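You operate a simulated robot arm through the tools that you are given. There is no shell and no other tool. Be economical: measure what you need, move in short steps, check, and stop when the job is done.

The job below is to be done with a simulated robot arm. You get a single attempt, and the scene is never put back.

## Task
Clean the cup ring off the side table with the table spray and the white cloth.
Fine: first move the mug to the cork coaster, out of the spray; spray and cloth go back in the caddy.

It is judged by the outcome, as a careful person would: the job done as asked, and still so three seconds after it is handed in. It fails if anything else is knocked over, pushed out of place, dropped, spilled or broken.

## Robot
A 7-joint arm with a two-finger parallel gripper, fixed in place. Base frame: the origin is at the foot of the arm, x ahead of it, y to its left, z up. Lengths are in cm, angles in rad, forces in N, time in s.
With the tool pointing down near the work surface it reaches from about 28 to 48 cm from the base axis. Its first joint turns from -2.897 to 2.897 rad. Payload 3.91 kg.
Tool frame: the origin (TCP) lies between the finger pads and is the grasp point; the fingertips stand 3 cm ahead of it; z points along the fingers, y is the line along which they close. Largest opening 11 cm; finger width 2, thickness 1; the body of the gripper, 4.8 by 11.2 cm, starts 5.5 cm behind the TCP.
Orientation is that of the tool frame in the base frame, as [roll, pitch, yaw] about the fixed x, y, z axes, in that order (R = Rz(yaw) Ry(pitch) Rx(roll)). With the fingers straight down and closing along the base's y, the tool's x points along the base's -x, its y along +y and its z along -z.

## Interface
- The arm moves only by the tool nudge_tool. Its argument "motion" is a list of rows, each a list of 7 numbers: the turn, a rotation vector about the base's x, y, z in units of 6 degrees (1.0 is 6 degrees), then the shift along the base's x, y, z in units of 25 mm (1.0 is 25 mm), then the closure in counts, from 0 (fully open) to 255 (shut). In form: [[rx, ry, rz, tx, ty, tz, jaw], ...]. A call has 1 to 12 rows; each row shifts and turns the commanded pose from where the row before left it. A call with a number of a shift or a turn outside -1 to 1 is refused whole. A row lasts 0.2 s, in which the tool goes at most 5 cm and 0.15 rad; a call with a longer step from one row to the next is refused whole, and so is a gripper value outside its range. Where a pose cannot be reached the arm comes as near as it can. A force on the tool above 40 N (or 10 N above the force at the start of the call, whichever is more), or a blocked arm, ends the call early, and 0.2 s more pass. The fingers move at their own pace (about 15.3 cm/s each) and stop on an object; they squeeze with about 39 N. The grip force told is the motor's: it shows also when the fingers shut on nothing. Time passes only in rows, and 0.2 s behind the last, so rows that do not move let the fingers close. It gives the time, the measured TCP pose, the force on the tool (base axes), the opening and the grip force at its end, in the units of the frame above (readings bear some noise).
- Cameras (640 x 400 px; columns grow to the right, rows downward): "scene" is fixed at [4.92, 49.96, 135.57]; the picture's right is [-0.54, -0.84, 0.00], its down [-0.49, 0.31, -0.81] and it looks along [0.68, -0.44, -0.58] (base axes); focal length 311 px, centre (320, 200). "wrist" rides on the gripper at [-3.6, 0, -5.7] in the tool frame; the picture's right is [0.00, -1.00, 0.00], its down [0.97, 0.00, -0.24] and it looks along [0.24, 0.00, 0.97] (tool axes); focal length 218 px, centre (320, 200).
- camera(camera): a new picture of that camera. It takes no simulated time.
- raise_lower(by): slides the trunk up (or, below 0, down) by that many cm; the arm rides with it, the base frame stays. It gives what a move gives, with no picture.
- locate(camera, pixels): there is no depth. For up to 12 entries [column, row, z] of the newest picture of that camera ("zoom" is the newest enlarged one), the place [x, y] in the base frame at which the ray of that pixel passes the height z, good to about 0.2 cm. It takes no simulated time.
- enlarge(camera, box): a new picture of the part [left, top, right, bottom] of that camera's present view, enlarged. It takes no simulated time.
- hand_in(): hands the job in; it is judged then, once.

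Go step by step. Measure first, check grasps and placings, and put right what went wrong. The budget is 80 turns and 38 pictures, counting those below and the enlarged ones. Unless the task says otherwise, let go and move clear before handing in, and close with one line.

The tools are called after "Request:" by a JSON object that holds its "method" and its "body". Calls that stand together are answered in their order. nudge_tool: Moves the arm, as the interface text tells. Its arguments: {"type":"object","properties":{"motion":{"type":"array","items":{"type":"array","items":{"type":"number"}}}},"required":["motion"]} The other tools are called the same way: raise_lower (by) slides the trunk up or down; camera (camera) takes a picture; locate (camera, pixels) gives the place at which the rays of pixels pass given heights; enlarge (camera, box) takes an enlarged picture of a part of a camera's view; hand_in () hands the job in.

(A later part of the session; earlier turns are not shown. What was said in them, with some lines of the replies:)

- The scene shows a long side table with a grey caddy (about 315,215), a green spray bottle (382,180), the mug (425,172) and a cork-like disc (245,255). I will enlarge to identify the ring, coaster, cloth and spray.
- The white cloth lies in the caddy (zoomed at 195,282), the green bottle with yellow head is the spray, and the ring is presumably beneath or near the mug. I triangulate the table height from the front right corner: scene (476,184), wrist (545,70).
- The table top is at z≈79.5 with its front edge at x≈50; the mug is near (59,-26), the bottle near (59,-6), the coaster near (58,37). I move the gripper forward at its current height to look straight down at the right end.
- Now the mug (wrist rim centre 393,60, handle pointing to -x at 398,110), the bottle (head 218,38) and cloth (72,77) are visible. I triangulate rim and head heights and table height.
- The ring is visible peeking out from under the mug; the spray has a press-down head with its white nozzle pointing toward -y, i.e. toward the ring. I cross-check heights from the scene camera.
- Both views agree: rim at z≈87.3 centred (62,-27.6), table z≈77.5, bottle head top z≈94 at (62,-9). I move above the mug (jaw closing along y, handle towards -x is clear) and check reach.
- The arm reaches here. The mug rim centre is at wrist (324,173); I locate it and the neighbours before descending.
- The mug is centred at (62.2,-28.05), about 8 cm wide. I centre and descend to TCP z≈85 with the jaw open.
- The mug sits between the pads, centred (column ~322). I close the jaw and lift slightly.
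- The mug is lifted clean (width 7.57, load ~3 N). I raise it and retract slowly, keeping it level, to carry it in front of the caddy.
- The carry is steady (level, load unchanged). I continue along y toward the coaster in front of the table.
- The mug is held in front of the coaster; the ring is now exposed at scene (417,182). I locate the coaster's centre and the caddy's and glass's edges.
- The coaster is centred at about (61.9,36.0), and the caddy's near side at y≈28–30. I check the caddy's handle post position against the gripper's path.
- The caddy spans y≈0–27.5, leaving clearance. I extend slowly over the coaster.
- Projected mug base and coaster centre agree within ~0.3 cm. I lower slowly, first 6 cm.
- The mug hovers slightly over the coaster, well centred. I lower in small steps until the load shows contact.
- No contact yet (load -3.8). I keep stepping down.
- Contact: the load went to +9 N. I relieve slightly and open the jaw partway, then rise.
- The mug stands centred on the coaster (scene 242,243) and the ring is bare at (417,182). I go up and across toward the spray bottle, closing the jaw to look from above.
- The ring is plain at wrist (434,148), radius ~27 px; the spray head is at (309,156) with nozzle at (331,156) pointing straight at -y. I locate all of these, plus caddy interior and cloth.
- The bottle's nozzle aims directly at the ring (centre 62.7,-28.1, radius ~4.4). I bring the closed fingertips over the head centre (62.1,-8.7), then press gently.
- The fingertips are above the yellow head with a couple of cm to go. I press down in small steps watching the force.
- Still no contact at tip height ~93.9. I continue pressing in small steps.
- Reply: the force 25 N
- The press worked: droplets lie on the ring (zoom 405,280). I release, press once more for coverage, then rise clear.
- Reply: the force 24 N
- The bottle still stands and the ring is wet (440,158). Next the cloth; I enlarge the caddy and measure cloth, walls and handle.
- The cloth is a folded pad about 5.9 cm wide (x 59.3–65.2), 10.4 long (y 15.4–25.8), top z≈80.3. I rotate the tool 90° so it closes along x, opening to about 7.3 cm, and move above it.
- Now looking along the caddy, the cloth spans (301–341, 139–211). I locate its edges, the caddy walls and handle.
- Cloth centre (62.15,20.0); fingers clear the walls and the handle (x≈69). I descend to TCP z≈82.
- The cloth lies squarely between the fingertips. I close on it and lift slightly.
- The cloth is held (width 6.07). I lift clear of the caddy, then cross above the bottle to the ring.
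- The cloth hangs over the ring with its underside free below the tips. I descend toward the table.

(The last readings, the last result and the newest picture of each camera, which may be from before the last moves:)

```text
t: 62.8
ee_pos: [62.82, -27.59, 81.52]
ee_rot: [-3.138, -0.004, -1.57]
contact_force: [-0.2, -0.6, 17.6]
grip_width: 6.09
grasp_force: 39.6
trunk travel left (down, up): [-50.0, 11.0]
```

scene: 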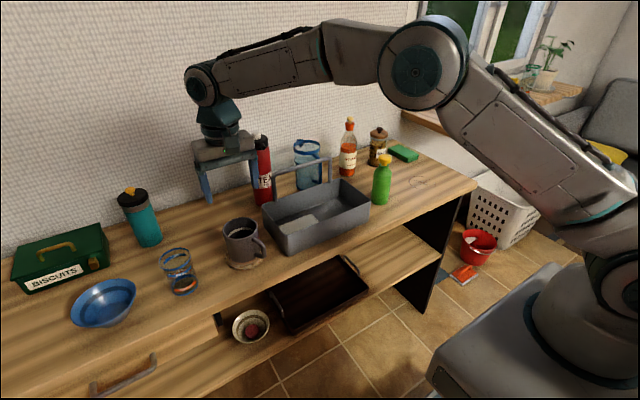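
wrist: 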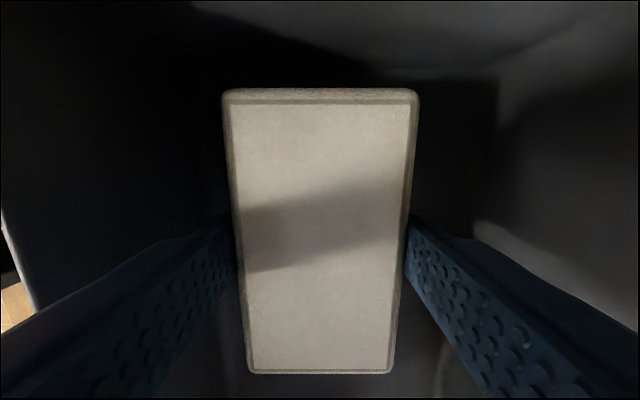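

Contact at 17.6 N. I ease off a little and wipe back and forth in x across the whole ring.

Request:
{"method": "nudge_tool", "body": {"motion": [[0, 0, 0, -0.4, -0.1, 0.02, 255], [0, 0, 0, -0.6, -0.1, 0, 255], [0, 0, 0, -0.6, 0, 0, 255], [0, 0, 0, 0.5, 0, 0, 255], [0, 0, 0, 0.6, 0, 0, 255], [0, 0, 0, 0.6, 0, 0, 255], [0, 0, 0, 0.6, 0, 0, 255], [0, 0, 0, 0.6, 0, 0, 255], [0, 0, 0, 0.4, 0, 0, 255], [0, 0, 0, -0.5, 0, 0, 255], [0, 0, 0, -0.6, 0, 0, 255], [0, 0, 0, -0.6, 0, 0, 255]]}}

Request:
{"method": "enlarge", "body": {"camera": "scene", "box": [340, 100, 480, 216]}}

```text
t: 65.4
ee_pos: [62.67, -28.11, 81.46]
ee_rot: [-3.139, -0.001, -1.571]
contact_force: [4.7, -0.6, 22.7]
grip_width: 6.09
grasp_force: 39.0
trunk travel left (down, up): [-50.0, 11.0]
```

```text
3.45 times, centred on (410, 158) of scene
```

zoom: 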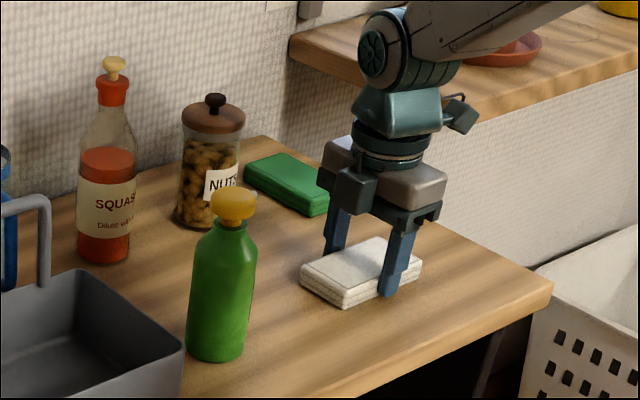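

The wipe runs flat with moderate force (22 N). I add further passes offset to either side in y.

Request:
{"method": "nudge_tool", "body": {"motion": [[0, 0, 0, -0.6, -0.4, 0.02, 255], [0, 0, 0, -0.6, -0.4, 0, 255], [0, 0, 0, -0.4, 0, 0, 255], [0, 0, 0, 0.6, 0, 0, 255], [0, 0, 0, 0.6, 0, 0, 255], [0, 0, 0, 0.6, 0, 0, 255], [0, 0, 0, 0.6, 0, 0, 255], [0, 0, 0, 0.6, 0, 0, 255], [0, 0, 0, 0.3, 0.5, 0, 255], [0, 0, 0, 0, 0.6, 0, 255], [0, 0, 0, 0, 0.5, 0, 255], [0, 0, 0, -0.6, 0, 0, 255]]}}

Request:
{"method": "nudge_tool", "body": {"motion": [[0, 0, 0, -0.6, 0, 0, 255], [0, 0, 0, -0.6, 0, 0, 255], [0, 0, 0, -0.6, 0, 0, 255], [0, 0, 0, -0.6, 0, 0, 255], [0, 0, 0, -0.3, -0.4, 0, 255], [0, 0, 0, 0.6, -0.4, 0, 255], [0, 0, 0, 0.6, 0, 0, 255], [0, 0, 0, 0.5, 0, 0, 255], [0, 0, 0, 0, 0, 0.3, 255], [0, 0, 0, 0, 0, 0.8, 255], [0, 0, 0, 0, 0, 0.9, 255], [0, 0, 0, 0, 0, 0.9, 255]]}}

Request:
{"method": "nudge_tool", "body": {"motion": [[0, 0, 0, 0, 0, 0.9, 255], [0, 0, 0, 0, 0, 0.9, 255], [0, 0, 0, 0, 0, 0.9, 255], [0, 0, 0, 0, 0, 0.9, 255], [0, 0, 0, 0, 0, 0.9, 255], [0, 0, 0, 0, 0, 0.9, 255], [0, 0, 0, 0, 0, 0.4, 255], [0, 0, 0, 0, 0, 0, 255]]}}

Request:
{"method": "enlarge", "body": {"camera": "scene", "box": [340, 100, 480, 216]}}

```text
t: 68.0
ee_pos: [65.51, -25.92, 81.64]
ee_rot: [-3.141, 0.003, -1.567]
contact_force: [1.4, 4.0, 12.5]
grip_width: 6.07
grasp_force: 39.3
trunk travel left (down, up): [-50.0, 11.0]
```

```text
t: 70.6
ee_pos: [63.12, -28.19, 88.72]
ee_rot: [-3.141, 0.0, -1.57]
contact_force: [-0.3, 0.2, -1.0]
grip_width: 6.07
grasp_force: 38.8
trunk travel left (down, up): [-50.0, 11.0]
```

```text
t: 72.4
ee_pos: [63.01, -28.24, 103.21]
ee_rot: [-3.141, 0.0, -1.572]
contact_force: [0.9, -0.1, 0.3]
grip_width: 6.09
grasp_force: 39.0
trunk travel left (down, up): [-50.0, 11.0]
```

```text
3.45 times, centred on (410, 158) of scene
```

zoom: 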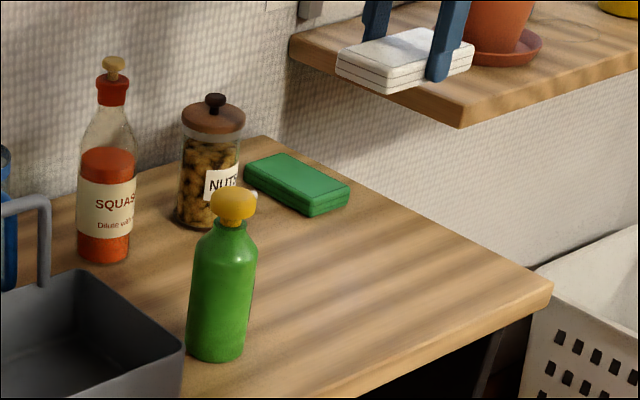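

The ring and droplets are gone. I carry the cloth back over to its place in the caddy (62.0, 20.2).

Request:
{"method": "nudge_tool", "body": {"motion": [[0, 0, 0, -0.1, 0.6, 0.2, 255], [0, 0, 0, -0.1, 1, 0.2, 255], [0, 0, 0, -0.1, 1, 0, 255], [0, 0, 0, -0.1, 1, 0, 255], [0, 0, 0, 0, 1, 0, 255], [0, 0, 0, 0, 1, 0, 255], [0, 0, 0, 0, 1, 0, 255], [0, 0, 0, 0, 1, 0, 255], [0, 0, 0, 0, 1, 0, 255], [0, 0, 0, 0, 1, 0, 255], [0, 0, 0, 0, 1, 0, 255], [0, 0, 0, 0, 1, 0, 255]]}}

Request:
{"method": "nudge_tool", "body": {"motion": [[0, 0, 0, 0, 1, 0, 255], [0, 0, 0, 0, 1, 0, 255], [0, 0, 0, 0, 1, 0, 255], [0, 0, 0, 0, 1, 0, 255], [0, 0, 0, 0, 1, 0, 255], [0, 0, 0, 0, 1, 0, 255], [0, 0, 0, 0, 1, 0, 255], [0, 0, 0, 0, 0.75, 0, 255], [0, 0, 0, 0, 0, 0, 255]]}}

```text
t: 75.0
ee_pos: [62.11, 0.95, 104.22]
ee_rot: [3.141, 0.0, -1.571]
contact_force: [-0.7, 0.5, 0.0]
grip_width: 6.1
grasp_force: 39.4
trunk travel left (down, up): [-50.0, 11.0]
```

```text
t: 77.0
ee_pos: [62.1, 20.33, 104.14]
ee_rot: [-3.141, 0.0, -1.57]
contact_force: [-0.7, -0.3, -0.5]
grip_width: 6.06
grasp_force: 38.8
trunk travel left (down, up): [-50.0, 11.0]
```

Over the cloth's place. I lower to just above the caddy floor and then until contact.

Request:
{"method": "nudge_tool", "body": {"motion": [[0, 0, 0, 0, 0, -0.6, 255], [0, 0, 0, 0, 0, -0.9, 255], [0, 0, 0, 0, 0, -0.9, 255], [0, 0, 0, 0, 0, -0.9, 255], [0, 0, 0, 0, 0, -0.9, 255], [0, 0, 0, 0, 0, -0.9, 255], [0, 0, 0, 0, 0, -0.9, 255], [0, 0, 0, 0, 0, -0.9, 255], [0, 0, 0, 0, 0, -0.8, 255], [0, 0, 0, 0, 0, -0.6, 255], [0, 0, 0, 0, 0, -0.3, 255], [0, 0, 0, 0, 0, 0, 255]]}}

Request:
{"method": "nudge_tool", "body": {"motion": [[0, 0, 0, 0, 0, -0.08, 255], [0, 0, 0, 0, 0, -0.08, 255], [0, 0, 0, 0, 0, 0, 255]]}}

```text
t: 79.6
ee_pos: [62.08, 20.37, 82.6]
ee_rot: [3.142, 0.0, -1.57]
contact_force: [0.4, -0.6, -0.7]
grip_width: 6.08
grasp_force: 39.0
trunk travel left (down, up): [-50.0, 11.0]
```

```text
t: 80.4
ee_pos: [62.11, 20.32, 82.19]
ee_rot: [3.142, 0.0, -1.571]
contact_force: [-0.7, -0.7, -1.1]
grip_width: 6.08
grasp_force: 38.3
trunk travel left (down, up): [-50.0, 11.0]
```

Just above the floor. I lower the last bit, open to 7.3 cm, and rise straight out.

Request:
{"method": "nudge_tool", "body": {"motion": [[0, 0, 0, 0, 0, -0.1, 255], [0, 0, 0, 0, 0, 0, 255], [0, 0, 0, 0, 0, 0, 100], [0, 0, 0, 0, 0, 0, 86], [0, 0, 0, 0, 0, 0, 86], [0, 0, 0, 0, 0, 0.4, 86], [0, 0, 0, 0, 0, 0.8, 86], [0, 0, 0, 0, 0, 0.9, 86], [0, 0, 0, 0, 0, 0.9, 86], [0, 0, 0, 0, 0, 0.9, 86], [0, 0, 0, 0, 0, 0.9, 86], [0, 0, 0, 0, 0, 0.9, 86]]}}

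Request:
{"method": "nudge_tool", "body": {"motion": [[0, 0, 0, 0, 0, 0.9, 86], [0, 0, 0, 0, 0, 0.9, 86], [0, 0, 0, 0, 0, 0.9, 86], [0, 0, 0, 0, -0.7, 0.6, 40], [0, 0, 0, 0, -1, 0, 40], [0, 0, 0, 0, -1, 0, 40], [0, 0, 0, 0, -1, 0, 40], [0, 0, 0, 0, -1, 0, 40], [0, 0, 0, 0, -1, 0, 40], [0, 0, 0, 0, -1, 0, 40], [0, 0, 0, 0, -1, 0, 40], [0, 0, 0, 0, 0, 0, 40]]}}

Request:
{"method": "camera", "body": {"camera": "wrist"}}

```text
t: 83.0
ee_pos: [61.94, 20.16, 96.42]
ee_rot: [3.141, 0.0, -1.57]
contact_force: [-0.2, 0.8, 0.0]
grip_width: 7.29
grasp_force: 0.1
trunk travel left (down, up): [-50.0, 11.0]
```

```text
t: 85.6
ee_pos: [62.04, 0.92, 104.52]
ee_rot: [-3.141, 0.0, -1.57]
contact_force: [-0.2, -0.1, -0.5]
grip_width: 9.27
grasp_force: 0.0
trunk travel left (down, up): [-50.0, 11.0]
```

```text
6 pictures are left
```

wrist: 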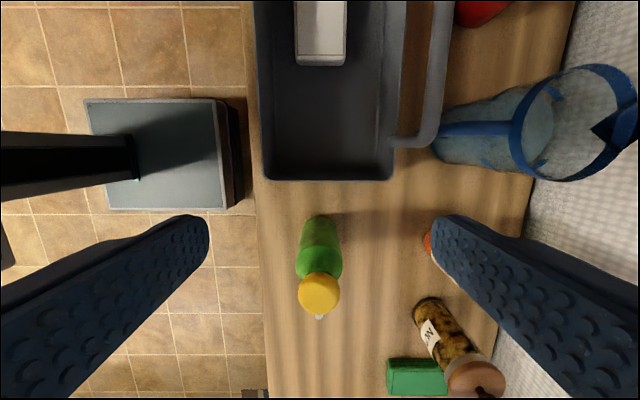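

The cloth is back in the caddy and the bottle stands at wrist (319,294). I locate its axis, width and its neighbours.

Request:
{"method": "locate", "body": {"camera": "wrist", "pixels": [[319, 294, 93], [297, 258, 86.5], [343, 258, 86.5], [320, 217, 78], [430, 300, 92], [450, 390, 95], [435, 225, 95], [264, 175, 85], [390, 178, 85], [320, 65, 80]]}}

```text
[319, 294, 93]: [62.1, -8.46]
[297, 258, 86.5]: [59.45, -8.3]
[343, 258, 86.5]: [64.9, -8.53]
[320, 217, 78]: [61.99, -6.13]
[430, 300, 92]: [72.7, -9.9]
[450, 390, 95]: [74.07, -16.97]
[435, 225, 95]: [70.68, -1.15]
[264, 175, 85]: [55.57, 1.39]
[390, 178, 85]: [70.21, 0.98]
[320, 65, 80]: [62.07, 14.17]
```

Bottle axis (62.1,-8.7), diameter ~5.5, neighbours beyond x≈70. I move above it and descend to TCP z≈88.4 with the jaw at ~8 cm.

Request:
{"method": "nudge_tool", "body": {"motion": [[0, 0, 0, 0.02, -0.95, 0, 70], [0, 0, 0, 0, -0.95, 0, 70], [0, 0, 0, 0, -0.95, 0, 70], [0, 0, 0, 0, -0.95, 0, 70], [0, 0, 0, 0, 0, -0.6, 70], [0, 0, 0, 0, 0, -0.8, 70], [0, 0, 0, 0, 0, -0.8, 70], [0, 0, 0, 0, 0, -0.8, 70], [0, 0, 0, 0, 0, -0.8, 70], [0, 0, 0, 0, 0, -0.8, 70], [0, 0, 0, 0, 0, -0.8, 70], [0, 0, 0, 0, 0, 0, 70]]}}

Request:
{"method": "enlarge", "body": {"camera": "scene", "box": [340, 110, 450, 210]}}

```text
t: 88.2
ee_pos: [62.24, -8.53, 91.03]
ee_rot: [-3.141, 0.0, -1.571]
contact_force: [0.3, -0.3, 0.3]
grip_width: 7.96
grasp_force: 0.0
trunk travel left (down, up): [-50.0, 11.0]
```

```text
4.00 times, centred on (395, 160) of scene
```

zoom: 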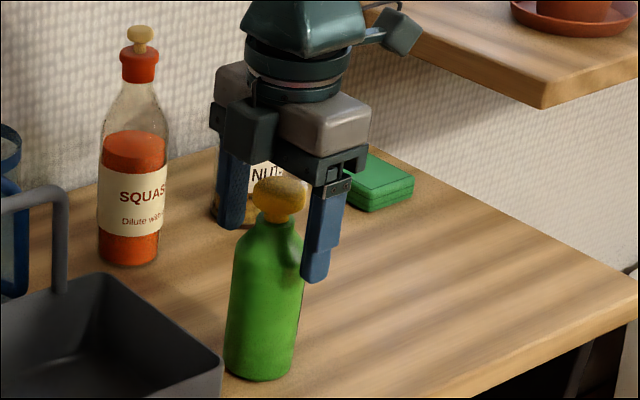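

The fingers straddle the bottle with the head below the palm. I lower the last 2.5 cm, close and test-lift.

Request:
{"method": "nudge_tool", "body": {"motion": [[0, 0, 0, -0.04, -0.06, -0.4, 70], [0, 0, 0, 0, 0, -0.4, 70], [0, 0, 0, 0, 0, -0.22, 70], [0, 0, 0, 0, 0, 0, 70]]}}

Request:
{"method": "nudge_tool", "body": {"motion": [[0, 0, 0, 0, 0, 0, 110], [0, 0, 0, 0, 0, 0, 255], [0, 0, 0, 0, 0, 0, 255], [0, 0, 0, 0, 0, 0, 255], [0, 0, 0, 0, 0, 0.3, 255], [0, 0, 0, 0, 0, 0.4, 255], [0, 0, 0, 0, 0, 0, 255], [0, 0, 0, 0, 0, 0, 255]]}}

Request:
{"method": "enlarge", "body": {"camera": "scene", "box": [340, 110, 450, 210]}}

```text
t: 89.2
ee_pos: [61.99, -8.7, 88.46]
ee_rot: [3.141, -0.001, -1.57]
contact_force: [-0.4, -0.5, -0.3]
grip_width: 7.96
grasp_force: 0.0
trunk travel left (down, up): [-50.0, 11.0]
```

```text
t: 91.0
ee_pos: [62.0, -8.7, 90.22]
ee_rot: [3.141, 0.001, -1.571]
contact_force: [0.2, -0.4, -3.2]
grip_width: 5.26
grasp_force: 38.7
trunk travel left (down, up): [-50.0, 11.0]
```

```text
4.00 times, centred on (395, 160) of scene
```

zoom: 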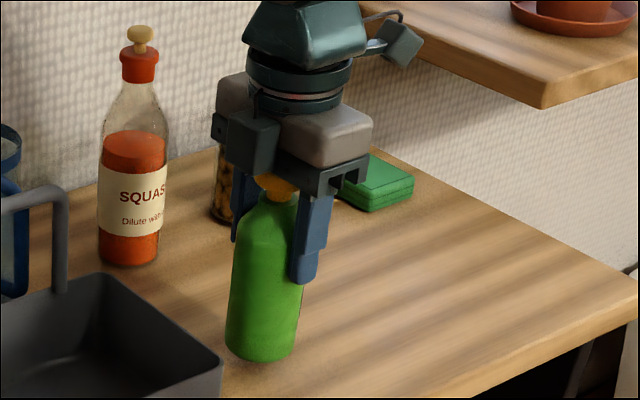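

The bottle is lifted upright (load 3 N, width 5.26). I raise it above the rim and move over the free end of the caddy (61.5, 7.6).

Request:
{"method": "nudge_tool", "body": {"motion": [[0, 0, 0, 0, 0, 0.5, 255], [0, 0, 0, 0, 0, 0.8, 255], [0, 0, 0, 0, 0, 0.8, 255], [0, 0, 0, 0, 0, 0.8, 255], [0, 0, 0, 0, 0, 0.8, 255], [0, 0, 0, 0, 0, 0.8, 255], [0, 0, 0, -0.1, 0.3, 0.3, 255], [0, 0, 0, -0.1, 0.6, 0, 255], [0, 0, 0, 0, 0.8, 0, 255], [0, 0, 0, 0, 0.8, 0, 255], [0, 0, 0, 0, 0.8, 0, 255], [0, 0, 0, 0, 0.8, 0, 255]]}}

Request:
{"method": "nudge_tool", "body": {"motion": [[0, 0, 0, 0, 0.8, 0, 255], [0, 0, 0, 0, 0.8, 0, 255], [0, 0, 0, 0, 0.5, 0, 255], [0, 0, 0, 0, 0.3, 0, 255], [0, 0, 0, 0, 0, 0, 255]]}}

Request:
{"method": "enlarge", "body": {"camera": "scene", "box": [260, 110, 400, 240]}}

```text
t: 93.6
ee_pos: [61.35, 1.64, 102.24]
ee_rot: [-3.14, -0.001, -1.57]
contact_force: [-0.4, 0.8, -2.6]
grip_width: 5.24
grasp_force: 38.9
trunk travel left (down, up): [-50.0, 11.0]
```

```text
t: 94.8
ee_pos: [61.48, 7.75, 102.19]
ee_rot: [-3.141, 0.001, -1.571]
contact_force: [-0.6, 0.2, -2.4]
grip_width: 5.25
grasp_force: 39.0
trunk travel left (down, up): [-50.0, 11.0]
```

```text
3.08 times, centred on (330, 175) of scene
```

zoom: 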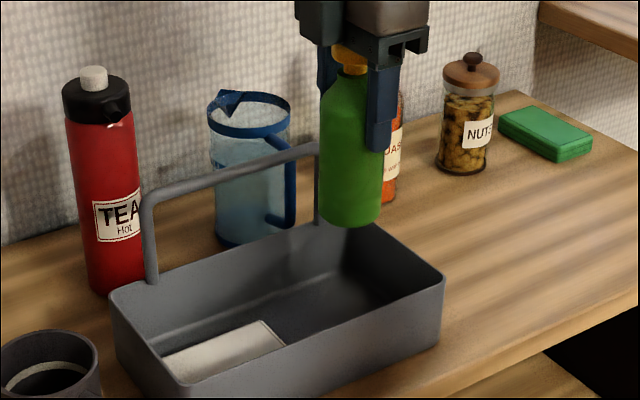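

The bottle hangs over the free right half, ahead of the handle. I lower it to near the floor, then to contact.

Request:
{"method": "nudge_tool", "body": {"motion": [[0, 0, 0, 0, 0, -0.4, 255], [0, 0, 0, 0, 0, -0.7, 255], [0, 0, 0, 0, 0, -0.7, 255], [0, 0, 0, 0, 0, -0.7, 255], [0, 0, 0, 0, 0, -0.7, 255], [0, 0, 0, 0, 0, -0.7, 255], [0, 0, 0, 0, 0, -0.6, 255], [0, 0, 0, 0, 0, -0.4, 255], [0, 0, 0, 0, 0, -0.1, 255], [0, 0, 0, 0, 0, 0, 255]]}}

Request:
{"method": "nudge_tool", "body": {"motion": [[0, 0, 0, 0, 0, -0.08, 255], [0, 0, 0, 0, 0, -0.08, 255], [0, 0, 0, 0, 0, 0, 255]]}}

```text
t: 97.0
ee_pos: [61.58, 7.6, 89.59]
ee_rot: [-3.141, 0.001, -1.57]
contact_force: [0.7, -0.6, -2.2]
grip_width: 5.26
grasp_force: 39.1
trunk travel left (down, up): [-50.0, 11.0]
```

```text
t: 97.8
ee_pos: [61.39, 7.62, 89.34]
ee_rot: [3.141, -0.001, -1.572]
contact_force: [0.1, 0.4, -2.1]
grip_width: 5.27
grasp_force: 39.0
trunk travel left (down, up): [-50.0, 11.0]
```

Request:
{"method": "nudge_tool", "body": {"motion": [[0, 0, 0, 0, 0, -0.06, 255], [0, 0, 0, 0, 0, -0.06, 255], [0, 0, 0, 0, 0, 0, 255]]}}

Request:
{"method": "nudge_tool", "body": {"motion": [[0, 0, 0, 0, 0, -0.05, 255], [0, 0, 0, 0, 0, 0, 255]]}}

```text
t: 98.6
ee_pos: [61.54, 7.67, 89.0]
ee_rot: [-3.142, 0.001, -1.571]
contact_force: [1.1, 0.1, -1.8]
grip_width: 5.26
grasp_force: 39.1
trunk travel left (down, up): [-50.0, 11.0]
```

```text
t: 99.2
ee_pos: [61.51, 7.69, 88.8]
ee_rot: [3.141, 0.0, -1.57]
contact_force: [-0.4, -1.3, -1.9]
grip_width: 5.24
grasp_force: 39.1
trunk travel left (down, up): [-50.0, 11.0]
```

Still hanging free (-1.9 N). I step down a little more to contact.

Request:
{"method": "nudge_tool", "body": {"motion": [[0, 0, 0, 0, 0, -0.05, 255], [0, 0, 0, 0, 0, 0, 255]]}}

Request:
{"method": "nudge_tool", "body": {"motion": [[0, 0, 0, 0, 0, -0.04, 255], [0, 0, 0, 0, 0, 0, 255]]}}

```text
t: 99.8
ee_pos: [61.42, 7.6, 88.81]
ee_rot: [-3.139, 0.001, -1.572]
contact_force: [-0.1, -0.6, 4.7]
grip_width: 5.26
grasp_force: 38.8
trunk travel left (down, up): [-50.0, 11.0]
```

```text
t: 100.4
ee_pos: [61.45, 7.6, 88.84]
ee_rot: [-3.138, 0.0, -1.57]
contact_force: [0.2, -0.2, 15.2]
grip_width: 5.27
grasp_force: 39.1
trunk travel left (down, up): [-50.0, 11.0]
```

The bottle stands on the caddy floor. I relieve, open to 8 cm and rise straight up.

Request:
{"method": "nudge_tool", "body": {"motion": [[0, 0, 0, 0, 0, 0.05, 255], [0, 0, 0, 0, 0, 0, 120], [0, 0, 0, 0, 0, 0, 80], [0, 0, 0, 0, 0, 0, 70], [0, 0, 0, 0, 0, 0.3, 70], [0, 0, 0, 0, 0, 0.6, 70], [0, 0, 0, 0, 0, 0.8, 70], [0, 0, 0, 0, 0, 0.9, 70], [0, 0, 0, 0, 0, 0.9, 70], [0, 0, 0, 0, 0, 0.9, 70], [0, 0, 0, 0, 0, 0.9, 70], [0, 0, 0, 0, 0, 0.9, 70]]}}

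Request:
{"method": "nudge_tool", "body": {"motion": [[0, 0, 0, -0.5, -0.3, 0.3, 70], [0, 0, 0, -1, -0.5, 0, 70], [0, 0, 0, -1, -0.5, 0, 70], [0, 0, 0, -1, -0.5, 0, 70], [0, 0, 0, -1, -0.5, 0, 70], [0, 0, 0, -1, -0.5, 0, 70], [0, 0, 0, -1, -0.5, 0, 70], [0, 0, 0, -1, -0.5, 0, 70], [0, 0, 0, 0, 0, 0, 70]]}}

Request:
{"method": "camera", "body": {"camera": "scene"}}

```text
t: 103.0
ee_pos: [61.51, 7.59, 104.21]
ee_rot: [-3.142, -0.001, -1.571]
contact_force: [0.4, 0.0, 0.6]
grip_width: 7.97
grasp_force: 0.0
trunk travel left (down, up): [-50.0, 11.0]
```

```text
t: 105.0
ee_pos: [42.66, -1.94, 105.11]
ee_rot: [3.141, 0.001, -1.571]
contact_force: [-0.2, -0.2, -0.5]
grip_width: 7.97
grasp_force: 0.0
trunk travel left (down, up): [-50.0, 11.0]
```

```text
2 pictures are left
```

scene: 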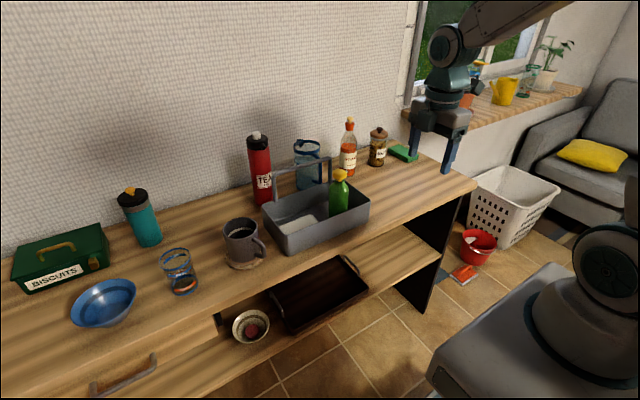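

The mug is on the coaster (242,243), the bottle (340,190) and cloth (295,225) are in the caddy. One last enlarged check of the ring spot and objects.

Request:
{"method": "enlarge", "body": {"camera": "scene", "box": [210, 130, 480, 290]}}

```text
2.37 times, centred on (345, 210) of scene
```

zoom: 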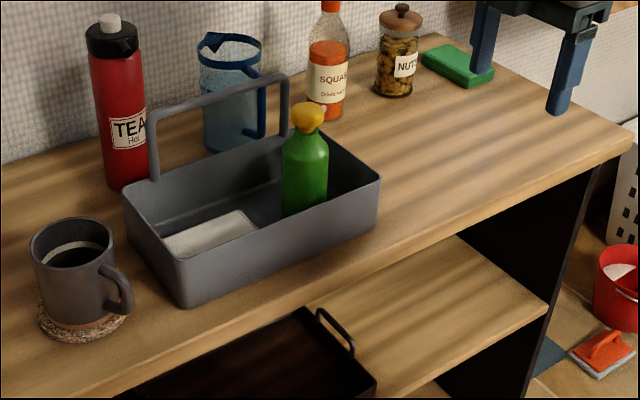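

The table is clean, the mug is upright on the coaster, and the spray and cloth are in the caddy with the arm clear. I hand in.

Request:
{"method": "hand_in", "body": {}}

```text
The job is handed in.
```

The cup ring is gone from the side table. The mug is upright on the cork coaster, and the spray and white cloth are back in the caddy.
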